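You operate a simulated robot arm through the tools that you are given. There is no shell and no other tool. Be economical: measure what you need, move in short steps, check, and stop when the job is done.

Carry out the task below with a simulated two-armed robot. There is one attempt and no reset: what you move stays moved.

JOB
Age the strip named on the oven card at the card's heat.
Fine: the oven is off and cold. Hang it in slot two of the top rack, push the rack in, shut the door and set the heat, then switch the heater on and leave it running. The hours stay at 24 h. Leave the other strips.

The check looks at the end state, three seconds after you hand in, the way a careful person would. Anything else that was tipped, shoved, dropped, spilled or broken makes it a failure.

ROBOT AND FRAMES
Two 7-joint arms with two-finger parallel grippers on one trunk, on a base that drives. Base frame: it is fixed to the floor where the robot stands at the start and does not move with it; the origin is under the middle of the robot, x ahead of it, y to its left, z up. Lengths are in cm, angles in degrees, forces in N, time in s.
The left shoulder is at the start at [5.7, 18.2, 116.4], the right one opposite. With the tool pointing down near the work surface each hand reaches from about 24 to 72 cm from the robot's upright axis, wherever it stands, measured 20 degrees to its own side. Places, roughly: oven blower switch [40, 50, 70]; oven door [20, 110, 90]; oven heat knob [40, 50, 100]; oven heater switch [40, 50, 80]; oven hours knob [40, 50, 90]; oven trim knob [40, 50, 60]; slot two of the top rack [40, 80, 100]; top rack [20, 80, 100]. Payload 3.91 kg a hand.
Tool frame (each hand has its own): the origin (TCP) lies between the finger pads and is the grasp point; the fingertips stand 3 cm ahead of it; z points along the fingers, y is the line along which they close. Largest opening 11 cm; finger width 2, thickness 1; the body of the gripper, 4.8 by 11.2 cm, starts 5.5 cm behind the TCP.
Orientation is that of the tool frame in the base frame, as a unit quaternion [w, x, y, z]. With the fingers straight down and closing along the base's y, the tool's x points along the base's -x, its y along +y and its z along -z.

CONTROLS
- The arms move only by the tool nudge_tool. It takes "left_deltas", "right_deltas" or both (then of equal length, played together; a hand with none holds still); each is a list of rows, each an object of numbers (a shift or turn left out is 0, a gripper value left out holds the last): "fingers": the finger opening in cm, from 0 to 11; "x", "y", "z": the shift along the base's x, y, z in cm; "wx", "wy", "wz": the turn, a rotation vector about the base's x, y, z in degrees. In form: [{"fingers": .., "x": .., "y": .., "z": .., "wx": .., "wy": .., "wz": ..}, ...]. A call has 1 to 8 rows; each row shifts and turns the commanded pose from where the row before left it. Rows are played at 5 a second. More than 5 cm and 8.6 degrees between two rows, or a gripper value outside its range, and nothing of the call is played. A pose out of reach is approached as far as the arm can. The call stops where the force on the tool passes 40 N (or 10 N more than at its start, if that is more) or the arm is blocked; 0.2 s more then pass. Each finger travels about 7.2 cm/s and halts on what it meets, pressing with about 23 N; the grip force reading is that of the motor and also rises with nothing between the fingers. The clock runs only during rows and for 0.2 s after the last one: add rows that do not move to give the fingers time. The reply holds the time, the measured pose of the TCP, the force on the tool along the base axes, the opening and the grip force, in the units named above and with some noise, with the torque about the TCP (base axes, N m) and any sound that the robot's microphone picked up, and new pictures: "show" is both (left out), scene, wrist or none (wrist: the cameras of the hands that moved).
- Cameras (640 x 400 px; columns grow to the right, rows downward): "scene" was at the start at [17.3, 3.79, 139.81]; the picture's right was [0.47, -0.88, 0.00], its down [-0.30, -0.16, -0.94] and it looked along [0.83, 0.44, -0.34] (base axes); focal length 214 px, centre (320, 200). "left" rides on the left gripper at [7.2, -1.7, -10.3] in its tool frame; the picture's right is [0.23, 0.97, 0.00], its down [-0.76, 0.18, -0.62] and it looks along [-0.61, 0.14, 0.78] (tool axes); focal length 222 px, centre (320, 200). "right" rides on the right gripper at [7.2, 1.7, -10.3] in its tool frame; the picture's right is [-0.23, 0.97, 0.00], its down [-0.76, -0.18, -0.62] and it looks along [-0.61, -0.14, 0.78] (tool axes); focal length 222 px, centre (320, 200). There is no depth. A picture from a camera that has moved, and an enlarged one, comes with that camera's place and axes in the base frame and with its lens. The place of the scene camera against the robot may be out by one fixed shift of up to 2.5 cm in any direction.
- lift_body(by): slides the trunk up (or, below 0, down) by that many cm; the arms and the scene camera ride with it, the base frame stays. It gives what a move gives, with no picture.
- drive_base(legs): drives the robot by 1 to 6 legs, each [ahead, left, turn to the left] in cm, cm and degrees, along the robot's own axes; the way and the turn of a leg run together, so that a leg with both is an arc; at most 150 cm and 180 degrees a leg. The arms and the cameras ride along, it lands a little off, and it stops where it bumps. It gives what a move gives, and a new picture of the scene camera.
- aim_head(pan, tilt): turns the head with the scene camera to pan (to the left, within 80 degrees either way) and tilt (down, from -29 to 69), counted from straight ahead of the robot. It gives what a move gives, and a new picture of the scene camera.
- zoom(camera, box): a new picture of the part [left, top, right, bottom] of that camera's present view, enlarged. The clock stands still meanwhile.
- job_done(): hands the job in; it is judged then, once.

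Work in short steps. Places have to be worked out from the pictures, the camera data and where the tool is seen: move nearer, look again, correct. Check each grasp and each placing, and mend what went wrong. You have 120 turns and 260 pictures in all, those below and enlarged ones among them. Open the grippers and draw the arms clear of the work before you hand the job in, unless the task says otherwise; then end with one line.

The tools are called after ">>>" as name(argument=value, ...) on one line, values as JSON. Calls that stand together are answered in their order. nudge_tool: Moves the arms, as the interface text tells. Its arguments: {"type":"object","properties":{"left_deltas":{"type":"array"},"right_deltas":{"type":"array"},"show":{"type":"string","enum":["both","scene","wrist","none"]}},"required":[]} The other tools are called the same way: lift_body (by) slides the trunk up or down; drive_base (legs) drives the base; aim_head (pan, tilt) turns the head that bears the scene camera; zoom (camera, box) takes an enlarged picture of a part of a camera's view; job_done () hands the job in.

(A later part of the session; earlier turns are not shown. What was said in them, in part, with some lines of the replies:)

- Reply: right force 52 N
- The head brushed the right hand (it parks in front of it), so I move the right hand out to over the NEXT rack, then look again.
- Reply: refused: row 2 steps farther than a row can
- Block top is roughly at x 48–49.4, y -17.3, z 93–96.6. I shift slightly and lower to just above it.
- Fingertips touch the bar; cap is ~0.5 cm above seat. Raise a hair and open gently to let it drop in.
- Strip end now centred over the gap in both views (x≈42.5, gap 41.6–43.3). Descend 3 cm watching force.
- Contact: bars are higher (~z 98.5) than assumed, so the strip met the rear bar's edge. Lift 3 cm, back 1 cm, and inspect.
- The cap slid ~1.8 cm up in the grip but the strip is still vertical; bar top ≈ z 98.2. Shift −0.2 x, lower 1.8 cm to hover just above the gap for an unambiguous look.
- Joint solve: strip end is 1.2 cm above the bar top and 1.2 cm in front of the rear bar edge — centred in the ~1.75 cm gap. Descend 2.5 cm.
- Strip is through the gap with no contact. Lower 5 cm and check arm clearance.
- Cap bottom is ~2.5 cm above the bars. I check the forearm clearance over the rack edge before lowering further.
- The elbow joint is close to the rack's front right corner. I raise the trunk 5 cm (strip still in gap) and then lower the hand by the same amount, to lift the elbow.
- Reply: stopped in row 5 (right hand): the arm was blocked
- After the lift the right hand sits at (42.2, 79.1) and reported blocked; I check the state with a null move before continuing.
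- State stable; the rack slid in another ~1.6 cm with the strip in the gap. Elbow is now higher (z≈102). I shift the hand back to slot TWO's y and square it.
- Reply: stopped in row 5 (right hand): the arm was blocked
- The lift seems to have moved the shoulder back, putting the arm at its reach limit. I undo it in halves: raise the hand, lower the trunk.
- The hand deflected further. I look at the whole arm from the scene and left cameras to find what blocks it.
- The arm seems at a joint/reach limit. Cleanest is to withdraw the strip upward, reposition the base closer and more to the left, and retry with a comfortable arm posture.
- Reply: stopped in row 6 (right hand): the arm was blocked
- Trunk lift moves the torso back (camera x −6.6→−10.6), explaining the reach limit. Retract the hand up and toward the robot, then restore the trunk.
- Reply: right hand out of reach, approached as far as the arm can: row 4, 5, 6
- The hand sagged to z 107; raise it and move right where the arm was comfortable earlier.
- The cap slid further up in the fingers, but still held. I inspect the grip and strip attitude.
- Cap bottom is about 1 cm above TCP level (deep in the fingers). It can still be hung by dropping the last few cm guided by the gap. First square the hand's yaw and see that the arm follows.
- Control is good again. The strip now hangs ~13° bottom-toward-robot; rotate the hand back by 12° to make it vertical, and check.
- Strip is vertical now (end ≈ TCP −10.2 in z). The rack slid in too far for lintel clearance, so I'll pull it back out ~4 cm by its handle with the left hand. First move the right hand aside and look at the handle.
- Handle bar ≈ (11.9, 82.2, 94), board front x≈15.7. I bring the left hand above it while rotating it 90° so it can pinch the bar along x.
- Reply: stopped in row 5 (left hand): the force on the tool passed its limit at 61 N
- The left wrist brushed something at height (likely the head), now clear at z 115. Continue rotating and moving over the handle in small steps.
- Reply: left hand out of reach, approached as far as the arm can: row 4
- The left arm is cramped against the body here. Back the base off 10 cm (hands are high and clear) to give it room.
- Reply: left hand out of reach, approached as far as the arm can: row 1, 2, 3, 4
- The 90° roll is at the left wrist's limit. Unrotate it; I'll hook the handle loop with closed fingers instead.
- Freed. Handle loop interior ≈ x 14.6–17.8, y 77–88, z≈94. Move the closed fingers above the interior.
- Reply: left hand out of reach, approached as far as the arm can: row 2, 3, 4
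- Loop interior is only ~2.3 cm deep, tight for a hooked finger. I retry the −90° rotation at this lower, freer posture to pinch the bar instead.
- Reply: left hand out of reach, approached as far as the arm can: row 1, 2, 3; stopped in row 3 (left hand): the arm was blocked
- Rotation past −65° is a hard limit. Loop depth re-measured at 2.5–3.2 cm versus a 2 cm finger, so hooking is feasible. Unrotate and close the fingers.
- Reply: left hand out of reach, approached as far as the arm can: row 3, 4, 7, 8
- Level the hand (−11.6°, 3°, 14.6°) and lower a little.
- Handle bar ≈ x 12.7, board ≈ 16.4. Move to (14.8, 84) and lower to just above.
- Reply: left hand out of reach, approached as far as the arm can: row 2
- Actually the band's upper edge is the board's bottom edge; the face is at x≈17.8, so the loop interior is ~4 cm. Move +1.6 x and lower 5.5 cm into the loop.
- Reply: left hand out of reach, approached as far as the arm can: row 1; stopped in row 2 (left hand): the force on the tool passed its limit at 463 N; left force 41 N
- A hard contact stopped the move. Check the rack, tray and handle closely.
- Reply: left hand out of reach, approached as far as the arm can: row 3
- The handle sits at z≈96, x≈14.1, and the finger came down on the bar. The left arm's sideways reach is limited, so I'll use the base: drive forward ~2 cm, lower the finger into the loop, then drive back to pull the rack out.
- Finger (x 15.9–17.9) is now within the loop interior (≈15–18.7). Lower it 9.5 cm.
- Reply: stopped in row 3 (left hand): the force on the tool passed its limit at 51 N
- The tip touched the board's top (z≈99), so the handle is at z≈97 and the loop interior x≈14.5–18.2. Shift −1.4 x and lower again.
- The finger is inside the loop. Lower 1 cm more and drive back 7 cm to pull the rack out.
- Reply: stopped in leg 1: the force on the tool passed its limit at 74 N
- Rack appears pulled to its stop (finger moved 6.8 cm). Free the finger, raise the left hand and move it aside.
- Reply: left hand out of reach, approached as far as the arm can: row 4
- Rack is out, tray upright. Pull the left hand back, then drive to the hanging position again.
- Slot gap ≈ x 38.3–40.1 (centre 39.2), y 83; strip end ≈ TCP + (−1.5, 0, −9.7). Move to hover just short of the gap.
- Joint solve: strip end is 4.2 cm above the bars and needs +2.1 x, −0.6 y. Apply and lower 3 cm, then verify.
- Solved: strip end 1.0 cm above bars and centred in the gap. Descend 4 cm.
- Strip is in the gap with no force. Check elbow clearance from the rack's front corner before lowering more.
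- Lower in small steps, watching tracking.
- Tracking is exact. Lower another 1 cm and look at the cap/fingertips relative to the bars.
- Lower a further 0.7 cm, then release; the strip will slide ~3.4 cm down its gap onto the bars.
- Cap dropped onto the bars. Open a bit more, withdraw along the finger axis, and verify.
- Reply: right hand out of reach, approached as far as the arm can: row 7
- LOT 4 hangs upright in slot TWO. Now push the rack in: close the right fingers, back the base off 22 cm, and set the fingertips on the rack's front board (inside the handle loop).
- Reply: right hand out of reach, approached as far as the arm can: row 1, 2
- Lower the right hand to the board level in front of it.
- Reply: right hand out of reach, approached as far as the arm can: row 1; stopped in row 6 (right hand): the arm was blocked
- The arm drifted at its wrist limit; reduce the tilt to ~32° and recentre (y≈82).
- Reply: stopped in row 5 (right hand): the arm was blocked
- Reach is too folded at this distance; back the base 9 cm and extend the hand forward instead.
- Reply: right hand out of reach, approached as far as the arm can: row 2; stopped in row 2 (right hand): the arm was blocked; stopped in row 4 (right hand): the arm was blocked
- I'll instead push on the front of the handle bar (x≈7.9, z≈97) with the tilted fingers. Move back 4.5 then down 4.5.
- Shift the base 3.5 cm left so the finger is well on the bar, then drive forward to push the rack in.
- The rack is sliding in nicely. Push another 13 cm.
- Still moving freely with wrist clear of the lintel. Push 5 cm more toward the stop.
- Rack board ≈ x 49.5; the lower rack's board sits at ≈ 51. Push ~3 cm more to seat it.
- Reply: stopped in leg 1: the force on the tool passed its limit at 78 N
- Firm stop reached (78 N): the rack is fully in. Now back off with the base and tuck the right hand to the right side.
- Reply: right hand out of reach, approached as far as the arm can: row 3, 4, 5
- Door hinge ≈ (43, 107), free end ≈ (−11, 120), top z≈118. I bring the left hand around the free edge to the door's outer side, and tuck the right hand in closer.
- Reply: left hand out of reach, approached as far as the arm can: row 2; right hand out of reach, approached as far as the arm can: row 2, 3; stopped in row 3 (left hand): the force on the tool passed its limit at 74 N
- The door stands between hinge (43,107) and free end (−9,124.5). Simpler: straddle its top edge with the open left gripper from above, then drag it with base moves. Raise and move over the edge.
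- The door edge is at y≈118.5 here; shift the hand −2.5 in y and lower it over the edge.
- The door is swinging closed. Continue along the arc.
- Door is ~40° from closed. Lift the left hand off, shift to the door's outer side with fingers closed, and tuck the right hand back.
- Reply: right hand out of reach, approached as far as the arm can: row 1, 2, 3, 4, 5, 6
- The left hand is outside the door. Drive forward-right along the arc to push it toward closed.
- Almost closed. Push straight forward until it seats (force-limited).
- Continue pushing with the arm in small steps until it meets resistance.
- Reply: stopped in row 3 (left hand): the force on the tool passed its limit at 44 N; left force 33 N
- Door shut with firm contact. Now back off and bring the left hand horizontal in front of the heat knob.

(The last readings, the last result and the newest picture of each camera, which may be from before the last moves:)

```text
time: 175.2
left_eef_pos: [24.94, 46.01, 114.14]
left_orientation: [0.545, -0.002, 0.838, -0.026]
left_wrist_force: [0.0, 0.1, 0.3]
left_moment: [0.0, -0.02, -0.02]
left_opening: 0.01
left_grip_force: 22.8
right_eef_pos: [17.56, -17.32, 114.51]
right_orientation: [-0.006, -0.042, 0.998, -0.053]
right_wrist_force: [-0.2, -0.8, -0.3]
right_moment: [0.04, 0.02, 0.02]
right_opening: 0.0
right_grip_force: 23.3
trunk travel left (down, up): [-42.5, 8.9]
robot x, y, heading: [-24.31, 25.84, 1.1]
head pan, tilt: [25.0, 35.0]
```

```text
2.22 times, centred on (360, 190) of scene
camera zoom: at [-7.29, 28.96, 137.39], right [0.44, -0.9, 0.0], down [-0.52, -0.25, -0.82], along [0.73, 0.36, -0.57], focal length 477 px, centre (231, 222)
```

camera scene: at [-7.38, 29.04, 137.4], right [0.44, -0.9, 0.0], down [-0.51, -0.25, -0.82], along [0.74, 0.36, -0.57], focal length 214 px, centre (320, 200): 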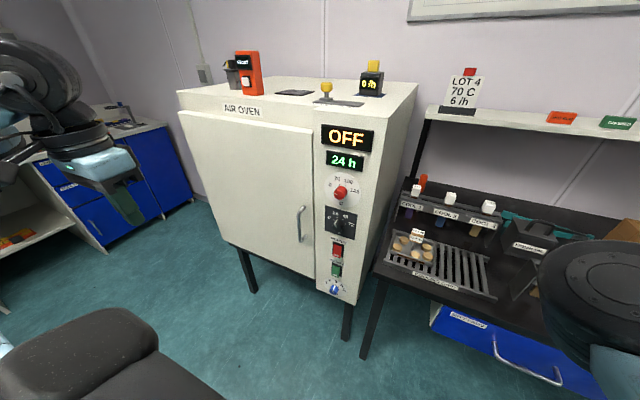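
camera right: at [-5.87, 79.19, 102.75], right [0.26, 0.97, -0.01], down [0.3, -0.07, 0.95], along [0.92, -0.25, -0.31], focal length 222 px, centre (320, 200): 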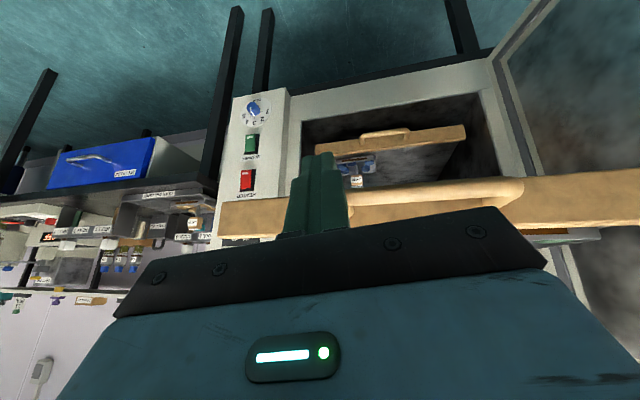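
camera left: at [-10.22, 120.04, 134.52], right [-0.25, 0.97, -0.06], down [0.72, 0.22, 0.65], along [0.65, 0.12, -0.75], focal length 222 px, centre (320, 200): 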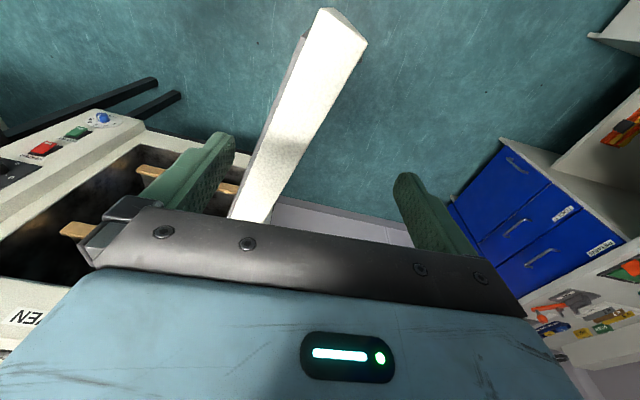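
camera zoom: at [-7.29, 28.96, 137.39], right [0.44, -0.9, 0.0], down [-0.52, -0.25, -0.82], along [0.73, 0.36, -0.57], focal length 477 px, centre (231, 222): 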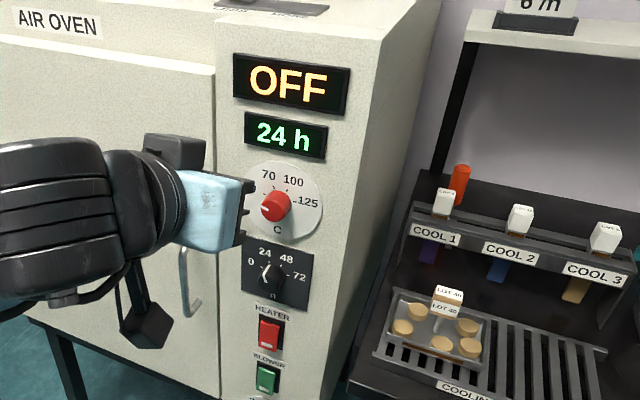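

Door is shut. Knob front ≈ (40.5, 46.5, 104). Finish turning the left hand to point at the oven and line up.

>>> nudge_tool(left_deltas=[{"wy": -8, "z": -3.3, "fingers": 6}, {"wy": -8, "z": -3.3}, {"wy": -8, "z": -3.3, "y": 0.4}, {"x": 3}, {"x": 2}, {"z": 0}], show="wrist")

```text
time: 176.6
left_eef_pos: [29.8, 44.48, 112.27]
left_orientation: [0.604, 0.027, 0.796, -0.035]
left_wrist_force: [-0.1, 0.0, 0.3]
left_moment: [0.01, -0.01, 0.02]
left_opening: 6.0
left_grip_force: 0.2
left hand out of reach, approached as far as the arm can: row 1, 2, 3
right_eef_pos: [17.48, -17.32, 114.53]
right_orientation: [-0.005, -0.041, 0.998, -0.053]
right_wrist_force: [0.6, -0.3, 1.0]
right_moment: [0.03, -0.02, -0.01]
right_opening: 0.0
right_grip_force: 23.1
trunk travel left (down, up): [-42.5, 8.9]
robot x, y, heading: [-24.25, 25.5, 1.5]
head pan, tilt: [25.0, 35.0]
camera left: at [17.82, 43.48, 108.15], right [0.02, 0.97, -0.24], down [-0.38, 0.23, 0.9], along [0.92, 0.07, 0.37], focal length 222 px, centre (320, 200)
```

left: 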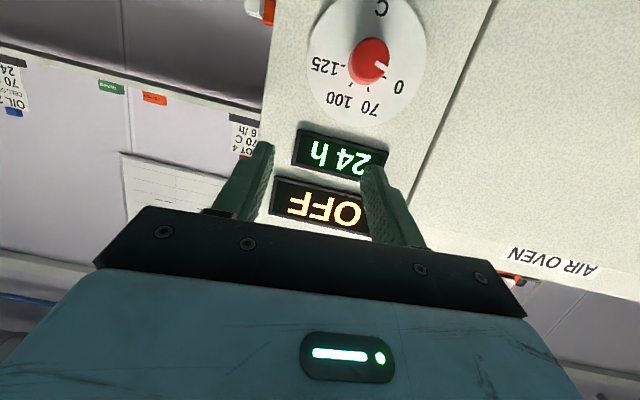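

Zoom on the dial to read the pointer and tick positions.

>>> zoom(camera="left", box=[290, 0, 450, 130])

>>> drive_base(legs=[[-8, 0, -1.3]])

>>> nudge_tool(left_deltas=[{"x": 3, "z": -1, "wy": -3}, {"x": 3, "z": -2, "wy": -4}, {"x": 3, "y": 1, "z": -2, "wy": -4}, {"y": 1, "z": -2, "wy": -4, "wx": -2}, {"z": -1, "wx": -1}, {"z": 0}], show="wrist")

```text
3.08 times, centred on (370, 65) of left
camera zoom: at [17.82, 43.48, 108.15], right [0.02, 0.97, -0.24], down [-0.38, 0.23, 0.9], along [0.92, 0.07, 0.37], focal length 684 px, centre (166, 615)
```

zoom: 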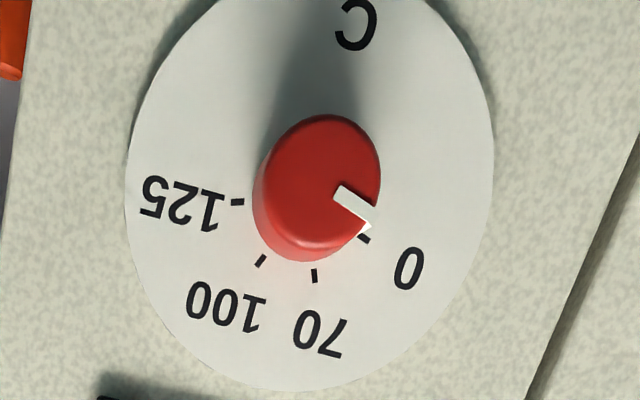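

```text
time: 177.6
left_eef_pos: [22.21, 42.99, 112.35]
left_orientation: [0.605, 0.035, 0.795, -0.04]
left_wrist_force: [0.3, 0.4, 0.9]
left_moment: [0.05, -0.01, 0.02]
left_opening: 6.01
left_grip_force: 0.0
right_eef_pos: [8.63, -18.25, 114.59]
right_orientation: [-0.005, -0.031, 0.998, -0.054]
right_wrist_force: [-0.1, 0.4, -0.2]
right_moment: [-0.01, -0.02, -0.03]
right_opening: 0.01
right_grip_force: 22.9
trunk travel left (down, up): [-42.5, 8.9]
robot x, y, heading: [-32.27, 25.67, 0.1]
head pan, tilt: [25.0, 35.0]
camera scene: at [-15.25, 28.55, 137.4], right [0.42, -0.91, 0.0], down [-0.52, -0.24, -0.82], along [0.74, 0.34, -0.57], focal length 214 px, centre (320, 200)
```

scene: 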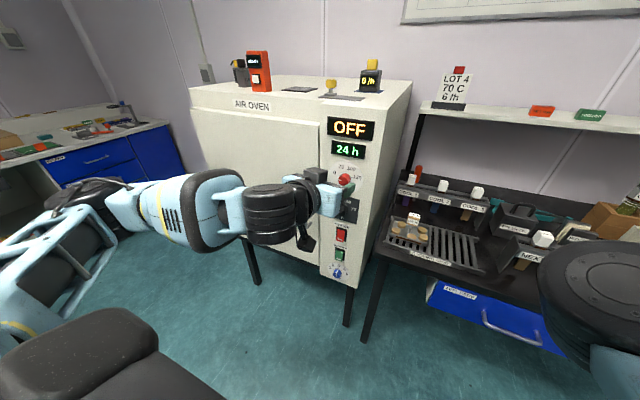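

```text
time: 179.0
left_eef_pos: [24.43, 46.08, 112.12]
left_orientation: [0.613, 0.034, 0.788, -0.047]
left_wrist_force: [-0.8, -0.3, -1.0]
left_moment: [-0.01, 0.01, -0.02]
left_opening: 6.0
left_grip_force: 0.0
left hand out of reach, approached as far as the arm can: row 1, 2, 3, 4, 5
right_eef_pos: [8.67, -18.39, 114.61]
right_orientation: [-0.006, -0.031, 0.998, -0.053]
right_wrist_force: [0.6, -0.2, 0.0]
right_moment: [0.05, 0.0, 0.01]
right_opening: 0.0
right_grip_force: 22.8
trunk travel left (down, up): [-42.5, 8.9]
robot x, y, heading: [-32.13, 25.56, -0.0]
head pan, tilt: [25.0, 35.0]
camera left: at [12.53, 45.55, 107.79], right [0.05, 0.97, -0.25], down [-0.39, 0.25, 0.88], along [0.92, 0.05, 0.39], focal length 222 px, centre (320, 200)
```

left: 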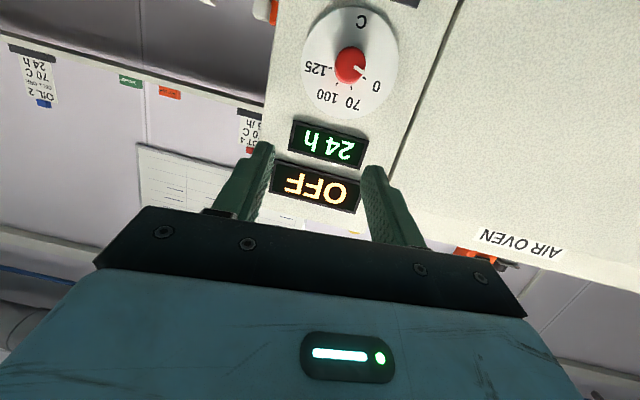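

The arm translates poorly in this pose, so I'll use the trunk and base for positioning: lower the trunk 8.1 cm and drive forward 9 cm, then look.

>>> lift_body(by=-8.1)

>>> drive_base(legs=[[9, 0.5, 0]])

>>> zoom(camera="left", box=[160, 0, 480, 250])

```text
time: 180.2
left_eef_pos: [24.48, 46.05, 104.1]
left_orientation: [0.615, 0.03, 0.787, -0.046]
left_wrist_force: [-0.5, -0.4, -0.2]
left_moment: [-0.04, -0.02, 0.01]
left_opening: 5.98
left_grip_force: 0.0
right_eef_pos: [8.35, -18.73, 106.23]
right_orientation: [-0.009, -0.024, 0.998, -0.055]
right_wrist_force: [-0.5, 0.7, 0.8]
right_moment: [0.0, 0.0, 0.0]
right_opening: 0.01
right_grip_force: 22.6
trunk travel left (down, up): [-34.4, 17.0]
robot x, y, heading: [-32.61, 24.99, -0.1]
head pan, tilt: [25.0, 35.0]
```

```text
time: 181.3
left_eef_pos: [33.49, 46.68, 104.01]
left_orientation: [0.614, 0.031, 0.787, -0.047]
left_wrist_force: [-0.3, 0.4, 0.0]
left_moment: [0.0, 0.0, -0.04]
left_opening: 5.98
left_grip_force: 0.0
right_eef_pos: [17.33, -18.36, 106.46]
right_orientation: [-0.007, -0.024, 0.998, -0.053]
right_wrist_force: [-0.3, -0.4, -0.8]
right_moment: [0.0, 0.03, 0.0]
right_opening: 0.01
right_grip_force: 23.0
trunk travel left (down, up): [-34.4, 17.0]
robot x, y, heading: [-23.23, 26.03, -0.3]
head pan, tilt: [25.0, 35.0]
camera scene: at [-2.88, 29.03, 128.38], right [0.42, -0.91, 0.0], down [-0.52, -0.24, -0.82], along [0.74, 0.34, -0.57], focal length 214 px, centre (320, 200)
```

scene: 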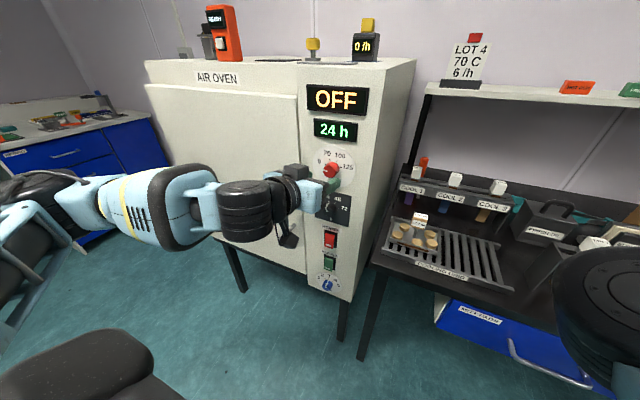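

```text
1.60 times, centred on (320, 125) of left
camera zoom: at [21.59, 45.91, 99.66], right [0.05, 0.97, -0.26], down [-0.4, 0.25, 0.88], along [0.92, 0.06, 0.39], focal length 355 px, centre (320, 320)
```

zoom: 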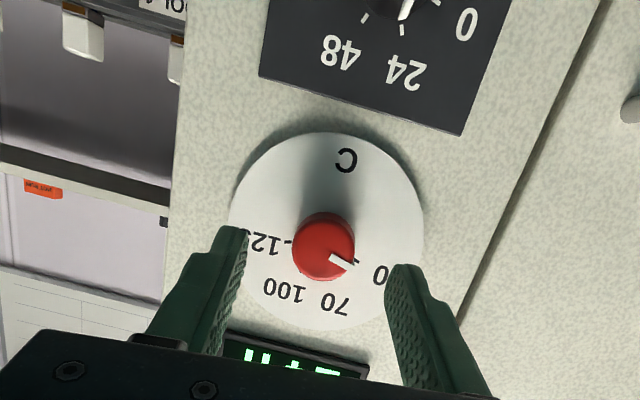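

Alignment is excellent. Drive 5.6 cm forward to put the fingers around the knob, close, and turn clockwise ~46° about the knob axis.

>>> drive_base(legs=[[5.6, 0, 0]])

>>> nudge_tool(left_deltas=[{"fingers": 4}, {"fingers": 2}, {"fingers": 1}, {"fingers": 1}], show="wrist")

```text
time: 182.3
left_eef_pos: [38.0, 46.41, 104.02]
left_orientation: [0.613, 0.031, 0.788, -0.047]
left_wrist_force: [0.3, 0.4, -1.2]
left_moment: [0.0, 0.0, -0.04]
left_opening: 6.02
left_grip_force: 0.1
right_eef_pos: [22.42, -18.36, 106.34]
right_orientation: [-0.007, -0.023, 0.998, -0.054]
right_wrist_force: [-0.4, 0.3, -0.1]
right_moment: [-0.01, 0.0, 0.01]
right_opening: 0.0
right_grip_force: 22.5
trunk travel left (down, up): [-34.4, 17.0]
robot x, y, heading: [-18.05, 26.16, 0.0]
head pan, tilt: [25.0, 35.0]
stopped in leg 1: the force on the tool passed its limit at 110 N (the readings are from after the stop); the commanded pose is now the measured one
camera scene: at [2.12, 29.06, 128.38], right [0.42, -0.91, 0.0], down [-0.52, -0.24, -0.82], along [0.74, 0.35, -0.57], focal length 214 px, centre (320, 200)
```

scene: 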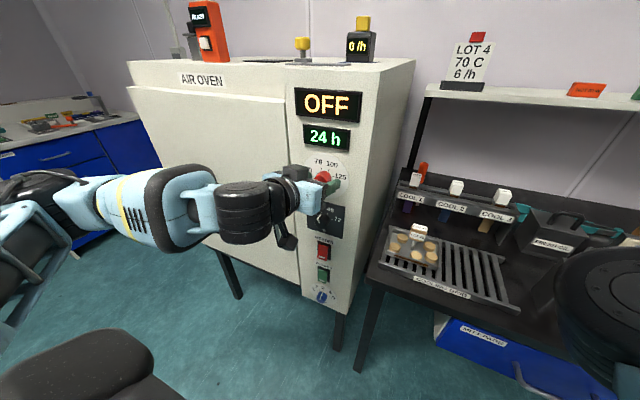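

```text
time: 183.3
left_eef_pos: [38.0, 46.5, 104.11]
left_orientation: [0.614, 0.03, 0.788, -0.047]
left_wrist_force: [1.0, 4.1, 1.3]
left_moment: [0.0, 0.03, 1.1]
left_opening: 3.42
left_grip_force: 45.3
right_eef_pos: [22.37, -18.41, 106.39]
right_orientation: [-0.008, -0.022, 0.998, -0.053]
right_wrist_force: [0.5, 0.4, -0.4]
right_moment: [-0.01, 0.03, 0.01]
right_opening: 0.0
right_grip_force: 23.2
trunk travel left (down, up): [-34.4, 17.0]
robot x, y, heading: [-18.2, 26.06, -0.0]
head pan, tilt: [25.0, 35.0]
camera left: at [26.11, 45.91, 99.75], right [0.05, 0.97, -0.26], down [-0.4, 0.25, 0.88], along [0.92, 0.06, 0.39], focal length 222 px, centre (320, 200)
```

left: 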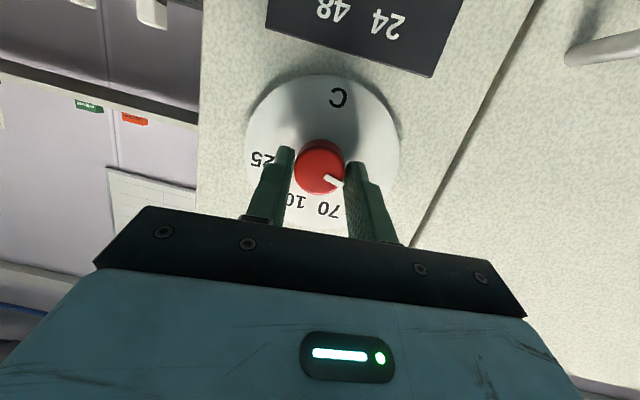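

Knob gripped (3.4 cm). Turn clockwise 46°.

>>> nudge_tool(left_deltas=[{"x": -0.2, "wx": 7.7, "y": -0.06}, {"wx": 7.7, "y": -0.06}, {"wx": 7.7, "y": -0.06}, {"wx": 7.7, "y": -0.06}, {"wx": 7.7, "y": -0.06}, {"wx": 7.5, "y": -0.06}, {"z": 0}], show="wrist")

>>> zoom(camera="scene", box=[270, 70, 390, 210])

```text
time: 184.9
left_eef_pos: [37.96, 46.05, 103.98]
left_orientation: [0.552, 0.269, 0.743, 0.266]
left_wrist_force: [20.6, 2.0, 8.3]
left_moment: [0.08, -1.18, 0.19]
left_opening: 3.44
left_grip_force: 45.0
right_eef_pos: [22.61, -18.31, 106.26]
right_orientation: [-0.008, -0.023, 0.998, -0.054]
right_wrist_force: [0.2, -0.4, -0.4]
right_moment: [0.01, -0.01, 0.04]
right_opening: 0.0
right_grip_force: 23.3
trunk travel left (down, up): [-34.4, 17.0]
robot x, y, heading: [-18.35, 25.77, -0.1]
head pan, tilt: [25.0, 35.0]
camera left: at [26.09, 48.83, 100.72], right [0.05, 0.85, 0.52], down [-0.4, -0.46, 0.79], along [0.92, -0.24, 0.32], focal length 222 px, centre (320, 200)
```

left: 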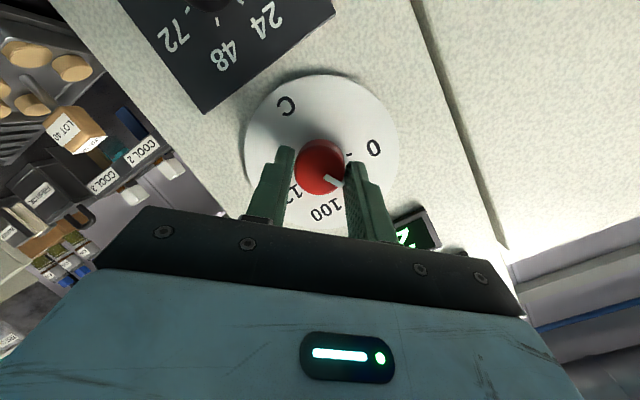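

```text
2.86 times, centred on (330, 140) of scene
camera zoom: at [2.3, 29.04, 128.36], right [0.42, -0.91, 0.0], down [-0.52, -0.24, -0.82], along [0.74, 0.35, -0.57], focal length 613 px, centre (291, 371)
```

zoom: 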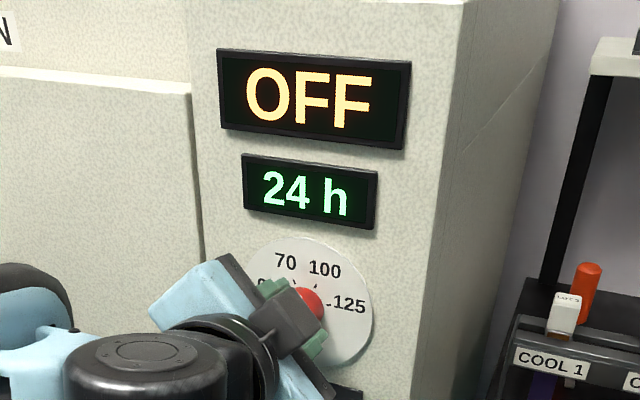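

The knob turned with the hand. Open, back off 7 cm and read the pointer.

>>> nudge_tool(left_deltas=[{"fingers": 4}, {"fingers": 6.5}, {"z": 0}], show="none")

>>> drive_base(legs=[[-7, 0, 0]])

>>> zoom(camera="left", box=[220, 20, 420, 180])

```text
time: 185.7
left_eef_pos: [37.78, 46.07, 104.05]
left_orientation: [0.552, 0.269, 0.744, 0.265]
left_wrist_force: [-0.6, 0.0, 0.0]
left_moment: [-0.06, -0.01, -0.01]
left_opening: 6.51
left_grip_force: 0.1
right_eef_pos: [22.32, -18.48, 106.32]
right_orientation: [-0.008, -0.023, 0.998, -0.054]
right_wrist_force: [0.7, -0.8, -1.0]
right_moment: [-0.01, -0.01, 0.0]
right_opening: 0.02
right_grip_force: 23.0
trunk travel left (down, up): [-34.4, 17.0]
robot x, y, heading: [-17.77, 26.06, -0.0]
head pan, tilt: [25.0, 35.0]
```

```text
time: 186.8
left_eef_pos: [30.92, 46.14, 104.11]
left_orientation: [0.553, 0.269, 0.743, 0.264]
left_wrist_force: [0.0, 0.0, 0.7]
left_moment: [-0.03, 0.02, -0.01]
left_opening: 6.5
left_grip_force: 0.1
right_eef_pos: [15.55, -18.29, 106.39]
right_orientation: [-0.007, -0.023, 0.998, -0.054]
right_wrist_force: [-0.5, -0.1, 0.0]
right_moment: [-0.03, -0.01, -0.01]
right_opening: 0.0
right_grip_force: 23.0
trunk travel left (down, up): [-34.4, 17.0]
robot x, y, heading: [-25.35, 25.85, 0.0]
head pan, tilt: [25.0, 35.0]
camera scene: at [-4.81, 29.04, 128.41], right [0.42, -0.91, 0.0], down [-0.52, -0.24, -0.82], along [0.74, 0.35, -0.57], focal length 214 px, centre (320, 200)
```

scene: 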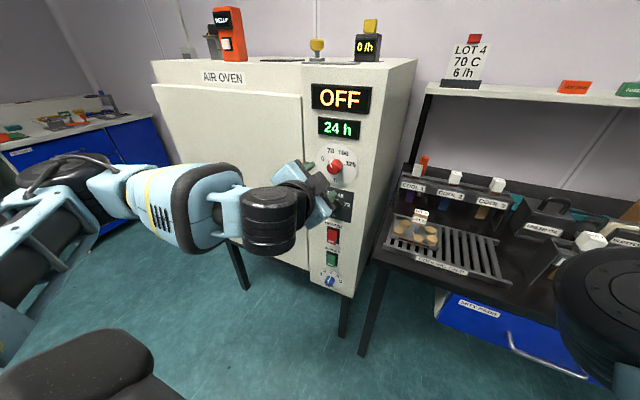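

```text
2.50 times, centred on (320, 100) of left
camera zoom: at [19.0, 48.85, 100.76], right [0.05, 0.85, 0.52], down [-0.4, -0.46, 0.8], along [0.92, -0.24, 0.32], focal length 555 px, centre (320, 450)
```

zoom: 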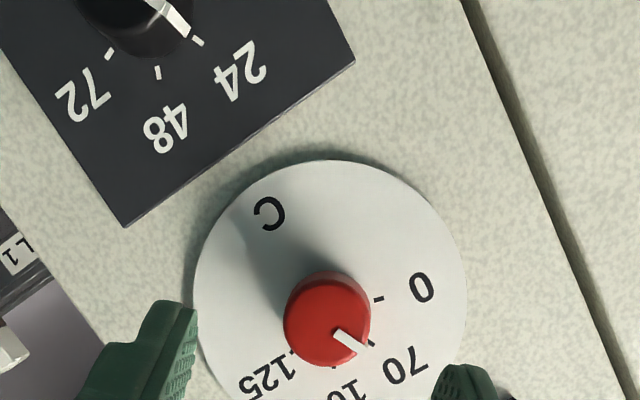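

Pointer looks close to the 70 tick but perhaps short. Zoom tighter to judge.

>>> zoom(camera="left", box=[290, 80, 370, 150])

```text
5.71 times, centred on (330, 115) of left
camera zoom: at [19.0, 48.85, 100.76], right [0.05, 0.85, 0.52], down [-0.4, -0.46, 0.8], along [0.92, -0.24, 0.32], focal length 1269 px, centre (263, 686)
```

zoom: 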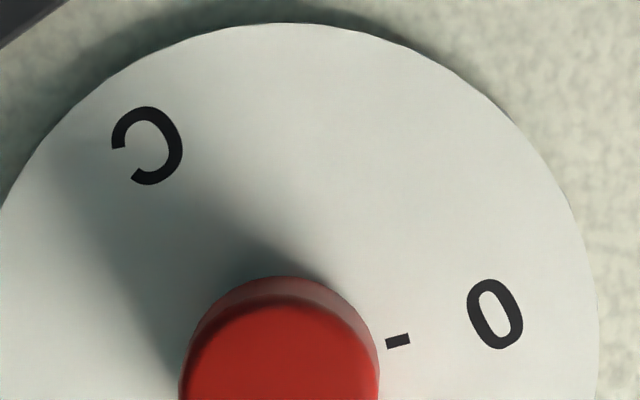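

>>> zoom(camera="left", box=[288, 118, 368, 174])

```text
7.14 times, centred on (328, 146) of left
camera zoom: at [19.0, 48.85, 100.76], right [0.05, 0.85, 0.52], down [-0.4, -0.46, 0.8], along [0.92, -0.24, 0.32], focal length 1587 px, centre (263, 586)
```

zoom: 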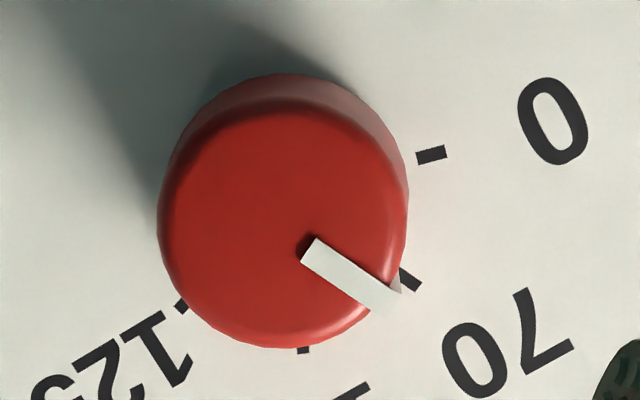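

Pointer aligns with the 70 tick. Now the heater rocker (≈ y 47, z ≈ 78–80): close the fingers, lower the trunk, and look at the switch.

>>> nudge_tool(left_deltas=[{"fingers": 0}, {"z": 0}, {"z": 0}, {"z": 0}], show="none")

>>> lift_body(by=-22)

>>> zoom(camera="left", box=[160, 0, 480, 200])

>>> zoom(camera="scene", box=[280, 100, 400, 220])

```text
time: 187.8
left_eef_pos: [30.97, 46.19, 104.06]
left_orientation: [0.553, 0.269, 0.743, 0.264]
left_wrist_force: [-0.4, 0.1, 0.1]
left_moment: [0.05, 0.01, 0.03]
left_opening: 0.0
left_grip_force: 22.9
right_eef_pos: [15.63, -18.37, 106.37]
right_orientation: [-0.009, -0.024, 0.998, -0.054]
right_wrist_force: [-0.7, 0.3, 0.5]
right_moment: [0.01, -0.02, 0.0]
right_opening: 0.0
right_grip_force: 23.3
trunk travel left (down, up): [-34.4, 17.0]
robot x, y, heading: [-24.91, 26.06, -0.0]
head pan, tilt: [25.0, 35.0]
```

```text
time: 190.1
left_eef_pos: [30.94, 46.29, 82.09]
left_orientation: [0.552, 0.269, 0.743, 0.265]
left_wrist_force: [0.4, -0.4, 0.5]
left_moment: [-0.01, -0.02, 0.0]
left_opening: 0.03
left_grip_force: 23.1
right_eef_pos: [15.2, -18.8, 83.98]
right_orientation: [-0.015, -0.015, 0.998, -0.053]
right_wrist_force: [1.2, 0.7, -0.5]
right_moment: [0.0, -0.01, 0.0]
right_opening: 0.0
right_grip_force: 23.5
trunk travel left (down, up): [-12.4, 39.0]
robot x, y, heading: [-24.97, 25.94, -0.1]
head pan, tilt: [25.0, 35.0]
```

```text
2.00 times, centred on (320, 100) of left
camera zoom: at [19.05, 48.86, 78.77], right [0.05, 0.85, 0.52], down [-0.4, -0.46, 0.8], along [0.92, -0.24, 0.32], focal length 444 px, centre (320, 400)
```

zoom: 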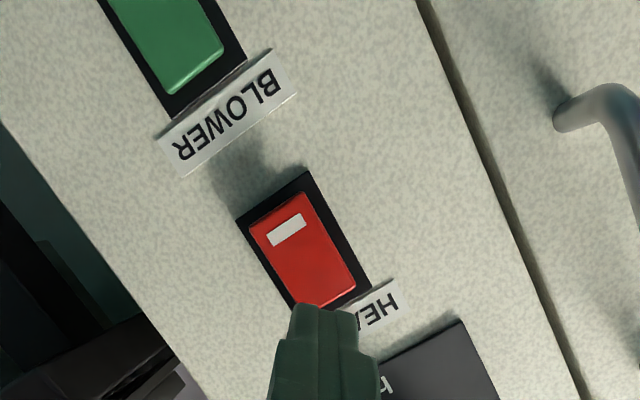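

```text
3.33 times, centred on (340, 160) of scene
camera zoom: at [2.69, 29.04, 104.5], right [0.42, -0.91, 0.0], down [-0.52, -0.24, -0.82], along [0.74, 0.35, -0.57], focal length 715 px, centre (253, 333)
```

zoom: 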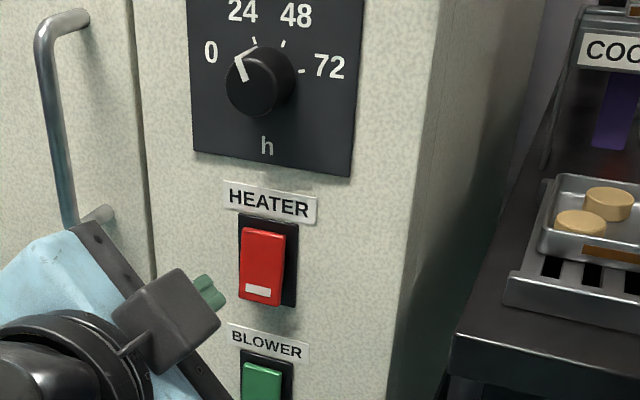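

The rocker's lower end (with the bar) protrudes, so pressing it switches on. Target ≈ (40.5, 46.3, 78). Lower 3.3 cm, drive 5 cm forward, then press with small nudges.

>>> lift_body(by=-3.3)

>>> drive_base(legs=[[4.8, -0.3, 0]])

>>> nudge_tool(left_deltas=[{"x": 0.5}, {"x": 0.5}, {"x": 0.5}, {"x": 0.5}, {"x": 0.5}, {"x": 0.5}], show="scene")

```text
time: 190.8
left_eef_pos: [31.52, 46.12, 78.1]
left_orientation: [0.547, 0.27, 0.747, 0.264]
left_wrist_force: [-0.1, -0.4, 0.5]
left_moment: [0.02, 0.01, -0.01]
left_opening: 0.0
left_grip_force: 23.2
right_eef_pos: [15.23, -18.9, 80.72]
right_orientation: [-0.015, -0.015, 0.998, -0.053]
right_wrist_force: [0.6, -0.3, -0.3]
right_moment: [-0.01, -0.02, 0.01]
right_opening: 0.01
right_grip_force: 23.1
trunk travel left (down, up): [-9.1, 42.3]
robot x, y, heading: [-24.74, 25.99, 0.2]
head pan, tilt: [25.0, 35.0]
```

```text
time: 191.8
left_eef_pos: [36.33, 45.82, 78.06]
left_orientation: [0.546, 0.272, 0.747, 0.263]
left_wrist_force: [0.2, -0.4, 0.0]
left_moment: [-0.05, -0.02, 0.03]
left_opening: 0.0
left_grip_force: 23.1
right_eef_pos: [20.11, -19.14, 80.77]
right_orientation: [-0.014, -0.014, 0.998, -0.052]
right_wrist_force: [0.0, -0.2, -0.7]
right_moment: [0.03, 0.01, 0.0]
right_opening: 0.0
right_grip_force: 23.1
trunk travel left (down, up): [-9.1, 42.3]
robot x, y, heading: [-20.09, 25.69, -0.2]
head pan, tilt: [25.0, 35.0]
camera scene: at [8.94, 28.76, 100.53], right [0.42, -0.91, 0.0], down [-0.52, -0.24, -0.82], along [0.74, 0.35, -0.57], focal length 214 px, centre (320, 200)
```

scene: 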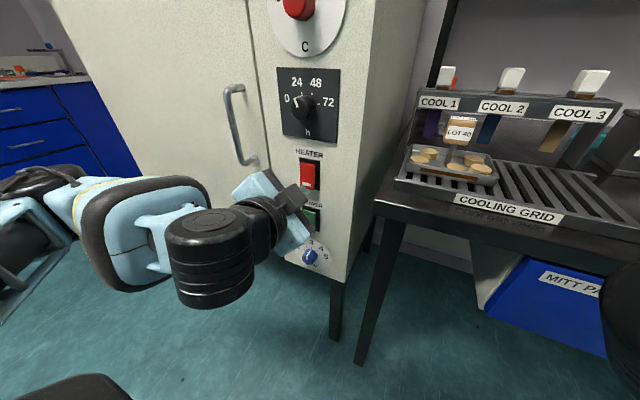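

```text
time: 192.8
left_eef_pos: [37.62, 45.87, 78.09]
left_orientation: [0.546, 0.272, 0.747, 0.262]
left_wrist_force: [-20.2, 1.9, 2.9]
left_moment: [0.01, -0.2, 0.13]
left_opening: 0.0
left_grip_force: 22.5
right_eef_pos: [19.87, -19.21, 80.87]
right_orientation: [-0.012, -0.014, 0.998, -0.053]
right_wrist_force: [-0.4, -0.5, 0.4]
right_moment: [-0.03, 0.04, -0.01]
right_opening: 0.0
right_grip_force: 23.2
trunk travel left (down, up): [-9.1, 42.3]
robot x, y, heading: [-20.21, 25.24, 0.1]
head pan, tilt: [25.0, 35.0]
heard: click
stopped in row 5 (left hand): the force on the tool passed its limit at 48 N (the readings are from after the stop); the commanded pose is now the measured one
camera scene: at [8.6, 28.84, 100.62], right [0.42, -0.91, 0.0], down [-0.52, -0.24, -0.82], along [0.74, 0.35, -0.57], focal length 214 px, centre (320, 200)
```

scene: 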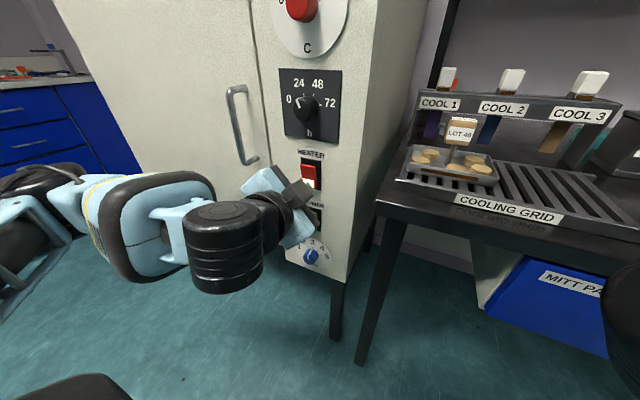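

Click heard and the rocker looks lit. Back off, raise the trunk and check the display and dial.

>>> drive_base(legs=[[-10, 0, 0]])

>>> lift_body(by=24)

>>> zoom(camera="scene", box=[220, 50, 440, 330])

```text
time: 193.9
left_eef_pos: [28.04, 45.88, 77.94]
left_orientation: [0.544, 0.272, 0.749, 0.262]
left_wrist_force: [-0.9, 0.0, -0.3]
left_moment: [0.01, 0.01, -0.02]
left_opening: 0.0
left_grip_force: 22.5
right_eef_pos: [10.4, -19.18, 80.76]
right_orientation: [-0.013, -0.015, 0.998, -0.053]
right_wrist_force: [-1.0, 0.3, 1.3]
right_moment: [0.05, 0.0, 0.0]
right_opening: 0.01
right_grip_force: 23.1
trunk travel left (down, up): [-9.1, 42.3]
robot x, y, heading: [-30.15, 25.18, 0.3]
head pan, tilt: [25.0, 35.0]
camera scene: at [-0.91, 28.84, 100.57], right [0.43, -0.9, 0.0], down [-0.52, -0.24, -0.82], along [0.74, 0.35, -0.57], focal length 214 px, centre (320, 200)
```

scene: 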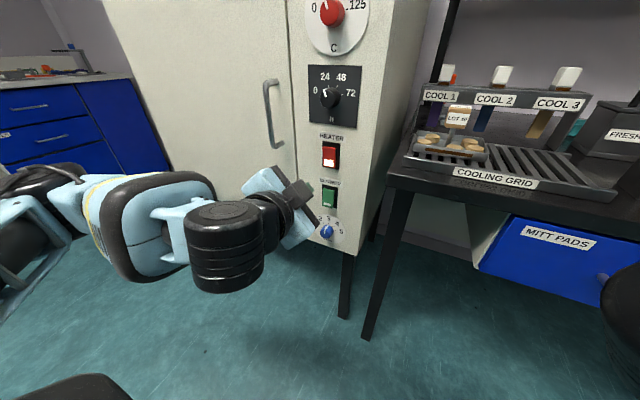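

```text
time: 196.4
left_eef_pos: [28.13, 45.94, 101.93]
left_orientation: [0.545, 0.272, 0.749, 0.262]
left_wrist_force: [-0.6, 0.4, 0.2]
left_moment: [-0.01, 0.03, -0.02]
left_opening: 0.0
left_grip_force: 23.6
right_eef_pos: [10.43, -19.09, 104.74]
right_orientation: [-0.013, -0.015, 0.998, -0.053]
right_wrist_force: [1.0, -1.1, 0.2]
right_moment: [0.0, -0.02, -0.02]
right_opening: 0.03
right_grip_force: 23.4
trunk travel left (down, up): [-33.1, 18.3]
robot x, y, heading: [-29.79, 25.6, 0.0]
head pan, tilt: [25.0, 35.0]
```

```text
1.43 times, centred on (330, 190) of scene
camera zoom: at [-9.32, 28.81, 127.06], right [0.43, -0.9, 0.0], down [-0.52, -0.24, -0.82], along [0.74, 0.35, -0.57], focal length 306 px, centre (306, 214)
```

zoom: 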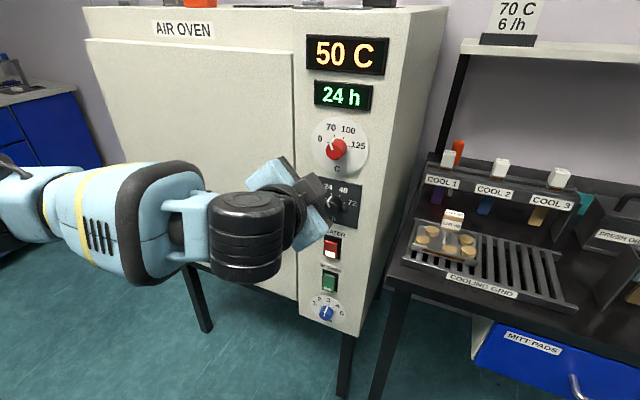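

The display reads 50 C, so the knob needs about 18° more. Open the fingers, realign with the knob (trunk +2.1, forward 9.4), grip, and turn.

>>> nudge_tool(left_deltas=[{"fingers": 6.5}, {"z": 0}, {"z": 0}, {"z": 0}, {"z": 0}], show="none")

>>> lift_body(by=2.1)

>>> drive_base(legs=[[9.3, 0.1, 0]])

>>> nudge_tool(left_deltas=[{"fingers": 4}, {"fingers": 2}, {"fingers": 1}, {"fingers": 1}, {"wx": 6.1, "y": -0.05}, {"wx": 6.1, "y": -0.05}, {"wx": 6.1, "y": -0.05}, {"z": 0}], show="scene")

```text
time: 197.6
left_eef_pos: [28.07, 45.93, 101.99]
left_orientation: [0.544, 0.273, 0.749, 0.262]
left_wrist_force: [0.5, 0.9, -0.7]
left_moment: [0.03, 0.0, 0.0]
left_opening: 6.5
left_grip_force: 0.0
right_eef_pos: [10.45, -18.98, 104.84]
right_orientation: [-0.013, -0.015, 0.998, -0.053]
right_wrist_force: [-0.6, 0.6, 0.3]
right_moment: [0.01, 0.03, 0.0]
right_opening: 0.01
right_grip_force: 23.1
trunk travel left (down, up): [-33.1, 18.3]
robot x, y, heading: [-29.74, 25.28, 0.1]
head pan, tilt: [25.0, 35.0]
```

```text
time: 198.3
left_eef_pos: [28.17, 45.95, 104.05]
left_orientation: [0.545, 0.271, 0.749, 0.262]
left_wrist_force: [0.4, 0.5, -0.2]
left_moment: [0.02, 0.01, -0.02]
left_opening: 6.52
left_grip_force: 0.0
right_eef_pos: [10.45, -19.11, 106.83]
right_orientation: [-0.013, -0.014, 0.998, -0.052]
right_wrist_force: [-0.3, 0.5, 0.1]
right_moment: [0.01, 0.01, 0.01]
right_opening: 0.0
right_grip_force: 22.9
trunk travel left (down, up): [-35.2, 16.2]
robot x, y, heading: [-29.76, 25.61, 0.1]
head pan, tilt: [25.0, 35.0]
```

```text
time: 199.4
left_eef_pos: [37.65, 46.03, 103.97]
left_orientation: [0.544, 0.272, 0.749, 0.263]
left_wrist_force: [0.7, 0.7, 0.3]
left_moment: [-0.04, -0.02, 0.0]
left_opening: 6.49
left_grip_force: 0.0
right_eef_pos: [19.99, -18.84, 106.9]
right_orientation: [-0.013, -0.014, 0.998, -0.051]
right_wrist_force: [-0.4, 0.2, 0.4]
right_moment: [0.01, 0.02, -0.02]
right_opening: 0.0
right_grip_force: 23.5
trunk travel left (down, up): [-35.2, 16.2]
robot x, y, heading: [-20.49, 25.85, 0.0]
head pan, tilt: [25.0, 35.0]
camera scene: at [-0.39, 28.92, 129.2], right [0.42, -0.91, 0.0], down [-0.52, -0.24, -0.82], along [0.74, 0.35, -0.57], focal length 214 px, centre (320, 200)
```

scene: 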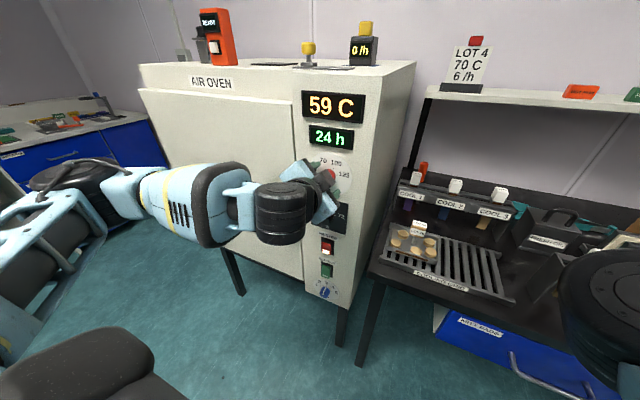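

```text
time: 201.2
left_eef_pos: [37.7, 45.92, 104.12]
left_orientation: [0.495, 0.355, 0.697, 0.379]
left_wrist_force: [4.9, 7.8, 8.2]
left_moment: [0.12, -1.11, -0.04]
left_opening: 3.36
left_grip_force: 45.2
right_eef_pos: [19.79, -18.78, 106.91]
right_orientation: [-0.013, -0.014, 0.998, -0.054]
right_wrist_force: [0.7, -0.7, 0.1]
right_moment: [-0.01, 0.03, 0.01]
right_opening: 0.0
right_grip_force: 23.0
trunk travel left (down, up): [-35.2, 16.2]
robot x, y, heading: [-20.15, 25.44, 0.2]
head pan, tilt: [25.0, 35.0]
camera scene: at [-0.46, 29.0, 129.21], right [0.43, -0.91, 0.0], down [-0.52, -0.24, -0.82], along [0.74, 0.35, -0.57], focal length 214 px, centre (320, 200)
```

scene: 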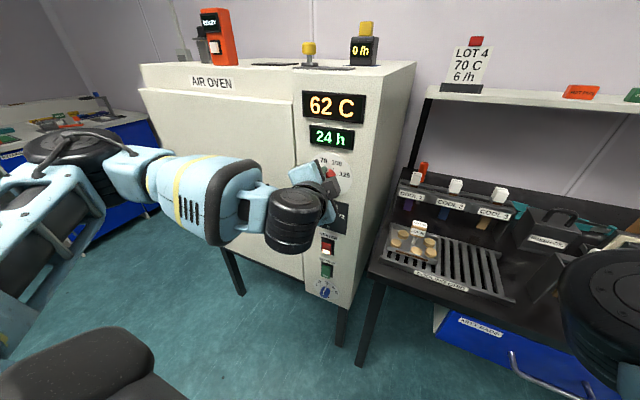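

The display is the actual temperature climbing (50→59→62, consistent with a 70 setpoint before I re-turned). Turn the knob back by the same 18.3°, release, back off and watch it settle.

>>> nudge_tool(left_deltas=[{"wx": -6.1, "y": 0.05}, {"wx": -6.1, "y": 0.05}, {"wx": -6.1, "y": 0.05}, {"z": 0}, {"fingers": 4}, {"fingers": 6.5}, {"z": 0}], show="none")

>>> drive_base(legs=[[-8, 0, 0]])

>>> zoom(camera="left", box=[288, 118, 368, 174])

```text
time: 202.8
left_eef_pos: [37.67, 46.03, 104.07]
left_orientation: [0.545, 0.272, 0.749, 0.262]
left_wrist_force: [-0.4, 0.4, -0.1]
left_moment: [0.01, 0.01, 0.0]
left_opening: 6.51
left_grip_force: 0.0
right_eef_pos: [19.82, -19.05, 106.86]
right_orientation: [-0.013, -0.014, 0.998, -0.053]
right_wrist_force: [0.2, -0.1, 0.1]
right_moment: [-0.01, -0.01, -0.02]
right_opening: 0.0
right_grip_force: 23.2
trunk travel left (down, up): [-35.2, 16.2]
robot x, y, heading: [-20.29, 25.69, -0.0]
head pan, tilt: [25.0, 35.0]
```

```text
time: 203.9
left_eef_pos: [29.62, 46.07, 104.18]
left_orientation: [0.545, 0.272, 0.748, 0.262]
left_wrist_force: [0.6, 0.2, 0.7]
left_moment: [0.0, 0.0, -0.01]
left_opening: 6.49
left_grip_force: 0.1
right_eef_pos: [11.87, -19.0, 106.92]
right_orientation: [-0.013, -0.014, 0.998, -0.053]
right_wrist_force: [-1.1, -0.1, 1.1]
right_moment: [0.03, -0.02, 0.0]
right_opening: 0.0
right_grip_force: 23.1
trunk travel left (down, up): [-35.2, 16.2]
robot x, y, heading: [-28.68, 25.4, 0.1]
head pan, tilt: [25.0, 35.0]
camera scene: at [-8.57, 28.91, 129.23], right [0.43, -0.9, 0.0], down [-0.52, -0.24, -0.82], along [0.74, 0.35, -0.57], focal length 214 px, centre (320, 200)
```

scene: 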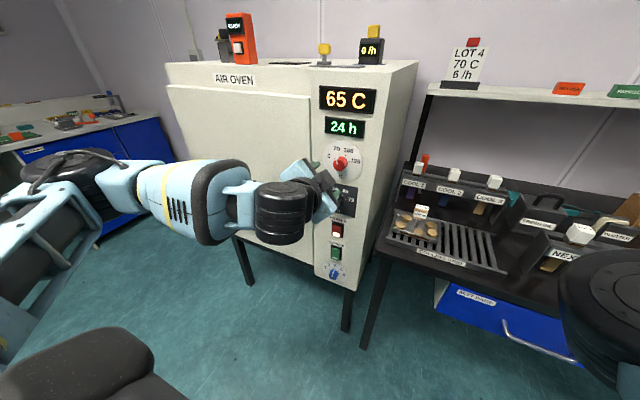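

```text
7.14 times, centred on (328, 146) of left
camera zoom: at [17.52, 48.8, 100.94], right [0.06, 0.85, 0.52], down [-0.38, -0.46, 0.8], along [0.92, -0.24, 0.3], focal length 1587 px, centre (263, 586)
```

zoom: 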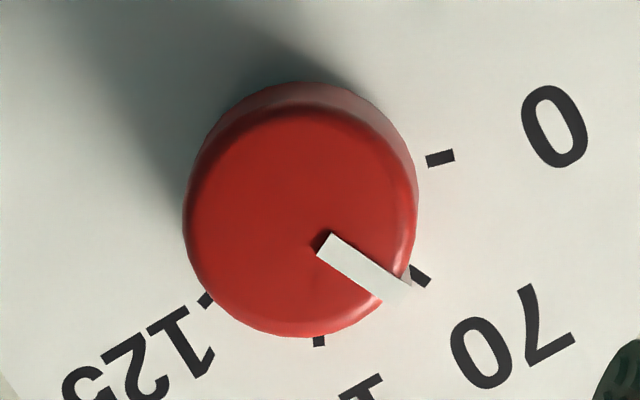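

Pointer is back at the 70 tick; reading 65 C and rising. Draw back and wait for it to settle.

>>> drive_base(legs=[[-15, 0, 0]])

>>> nudge_tool(left_deltas=[{"z": 0}, {"z": 0}, {"z": 0}, {"z": 0}, {"z": 0}, {"z": 0}, {"z": 0}, {"z": 0}], show="none")

>>> nudge_tool(left_deltas=[{"z": 0}, {"z": 0}, {"z": 0}, {"z": 0}, {"z": 0}, {"z": 0}, {"z": 0}, {"z": 0}], show="none")

>>> nudge_tool(left_deltas=[{"z": 0}, {"z": 0}, {"z": 0}, {"z": 0}, {"z": 0}, {"z": 0}, {"z": 0}, {"z": 0}], show="none")

>>> nudge_tool(left_deltas=[{"z": 0}, {"z": 0}, {"z": 0}, {"z": 0}, {"z": 0}, {"z": 0}, {"z": 0}, {"z": 0}], show="none")

>>> zoom(camera="scene", box=[220, 50, 440, 270])

```text
time: 205.3
left_eef_pos: [14.67, 46.08, 104.07]
left_orientation: [0.545, 0.271, 0.749, 0.263]
left_wrist_force: [-0.2, 0.1, 0.2]
left_moment: [0.0, -0.01, 0.0]
left_opening: 6.49
left_grip_force: 0.0
right_eef_pos: [-2.94, -19.04, 106.95]
right_orientation: [-0.013, -0.016, 0.998, -0.053]
right_wrist_force: [-0.1, 0.8, -0.1]
right_moment: [0.0, -0.03, -0.02]
right_opening: 0.0
right_grip_force: 23.1
trunk travel left (down, up): [-35.2, 16.2]
robot x, y, heading: [-43.36, 25.37, 0.2]
head pan, tilt: [25.0, 35.0]
camera scene: at [-23.4, 28.89, 129.23], right [0.43, -0.9, 0.0], down [-0.52, -0.25, -0.82], along [0.74, 0.35, -0.57], focal length 214 px, centre (320, 200)
```

scene: 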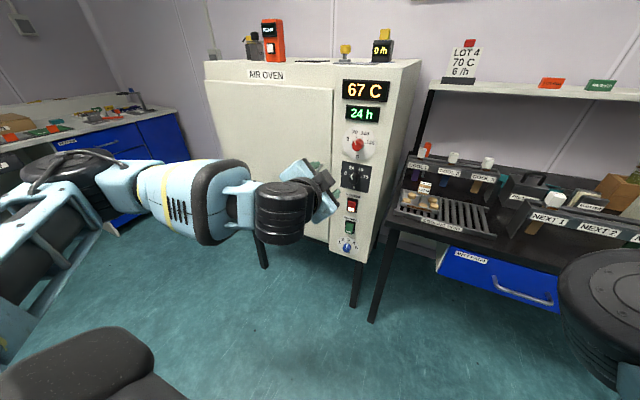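

```text
time: 207.1
left_eef_pos: [14.7, 46.19, 104.03]
left_orientation: [0.545, 0.27, 0.749, 0.262]
left_wrist_force: [-0.5, -0.5, -0.3]
left_moment: [0.0, -0.01, 0.01]
left_opening: 6.48
left_grip_force: 0.2
right_eef_pos: [-2.84, -18.98, 106.69]
right_orientation: [-0.013, -0.015, 0.998, -0.053]
right_wrist_force: [0.1, 0.2, -0.1]
right_moment: [0.01, 0.01, 0.04]
right_opening: 0.0
right_grip_force: 22.9
trunk travel left (down, up): [-35.2, 16.2]
robot x, y, heading: [-43.05, 25.55, 0.3]
head pan, tilt: [25.0, 35.0]
```

```text
time: 208.9
left_eef_pos: [14.71, 46.07, 104.05]
left_orientation: [0.544, 0.27, 0.749, 0.263]
left_wrist_force: [-0.1, -0.7, 0.0]
left_moment: [0.04, 0.0, 0.02]
left_opening: 6.51
left_grip_force: 0.1
right_eef_pos: [-2.96, -19.03, 106.94]
right_orientation: [-0.014, -0.016, 0.998, -0.052]
right_wrist_force: [-0.1, -0.2, 1.4]
right_moment: [0.03, 0.0, -0.01]
right_opening: 0.0
right_grip_force: 22.9
trunk travel left (down, up): [-35.2, 16.2]
robot x, y, heading: [-43.37, 25.46, 0.4]
head pan, tilt: [25.0, 35.0]
```

```text
time: 210.7
left_eef_pos: [14.68, 46.22, 104.08]
left_orientation: [0.544, 0.271, 0.75, 0.263]
left_wrist_force: [-0.1, -0.5, 0.8]
left_moment: [-0.01, -0.02, -0.03]
left_opening: 6.49
left_grip_force: 0.0
right_eef_pos: [-2.93, -18.91, 106.8]
right_orientation: [-0.013, -0.016, 0.998, -0.053]
right_wrist_force: [-0.6, -0.4, 0.6]
right_moment: [0.0, 0.02, 0.0]
right_opening: 0.01
right_grip_force: 22.8
trunk travel left (down, up): [-35.2, 16.2]
robot x, y, heading: [-43.53, 25.19, 0.4]
head pan, tilt: [25.0, 35.0]
```

```text
time: 212.5
left_eef_pos: [14.7, 46.3, 104.12]
left_orientation: [0.544, 0.271, 0.75, 0.262]
left_wrist_force: [-0.9, 0.6, 0.3]
left_moment: [-0.01, 0.04, 0.02]
left_opening: 6.51
left_grip_force: 0.1
right_eef_pos: [-2.8, -18.93, 106.89]
right_orientation: [-0.012, -0.016, 0.998, -0.052]
right_wrist_force: [0.5, -0.3, 0.3]
right_moment: [-0.02, -0.02, 0.02]
right_opening: 0.0
right_grip_force: 22.8
trunk travel left (down, up): [-35.2, 16.2]
robot x, y, heading: [-43.17, 25.75, 0.5]
head pan, tilt: [25.0, 35.0]
```

```text
1.82 times, centred on (330, 160) of scene
camera zoom: at [-23.32, 28.89, 129.21], right [0.43, -0.9, 0.0], down [-0.52, -0.25, -0.82], along [0.74, 0.35, -0.57], focal length 390 px, centre (302, 273)
5 turns are left
```

zoom: 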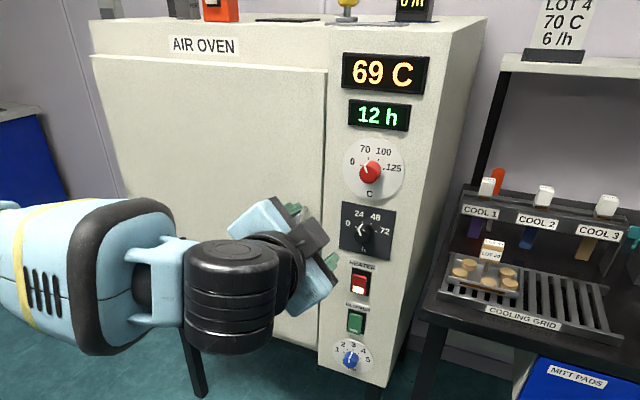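

The temperature has settled at about 70 C, the heater is running, the door is shut and both arms are clear. The timer is counting down, so I hand in now.

>>> job_done()

```text
The job is handed in.
```

I handed the job in with the LOT 4 strip hanging in slot two of the top rack, the rack pushed in, the door shut, and the heater on and left running. The heat knob is set to 70 C, and the oven read 69 C and rising just before I handed in. I didn't touch the hours knob. The hours readout was at 12 h and falling, because the timer had started counting down.
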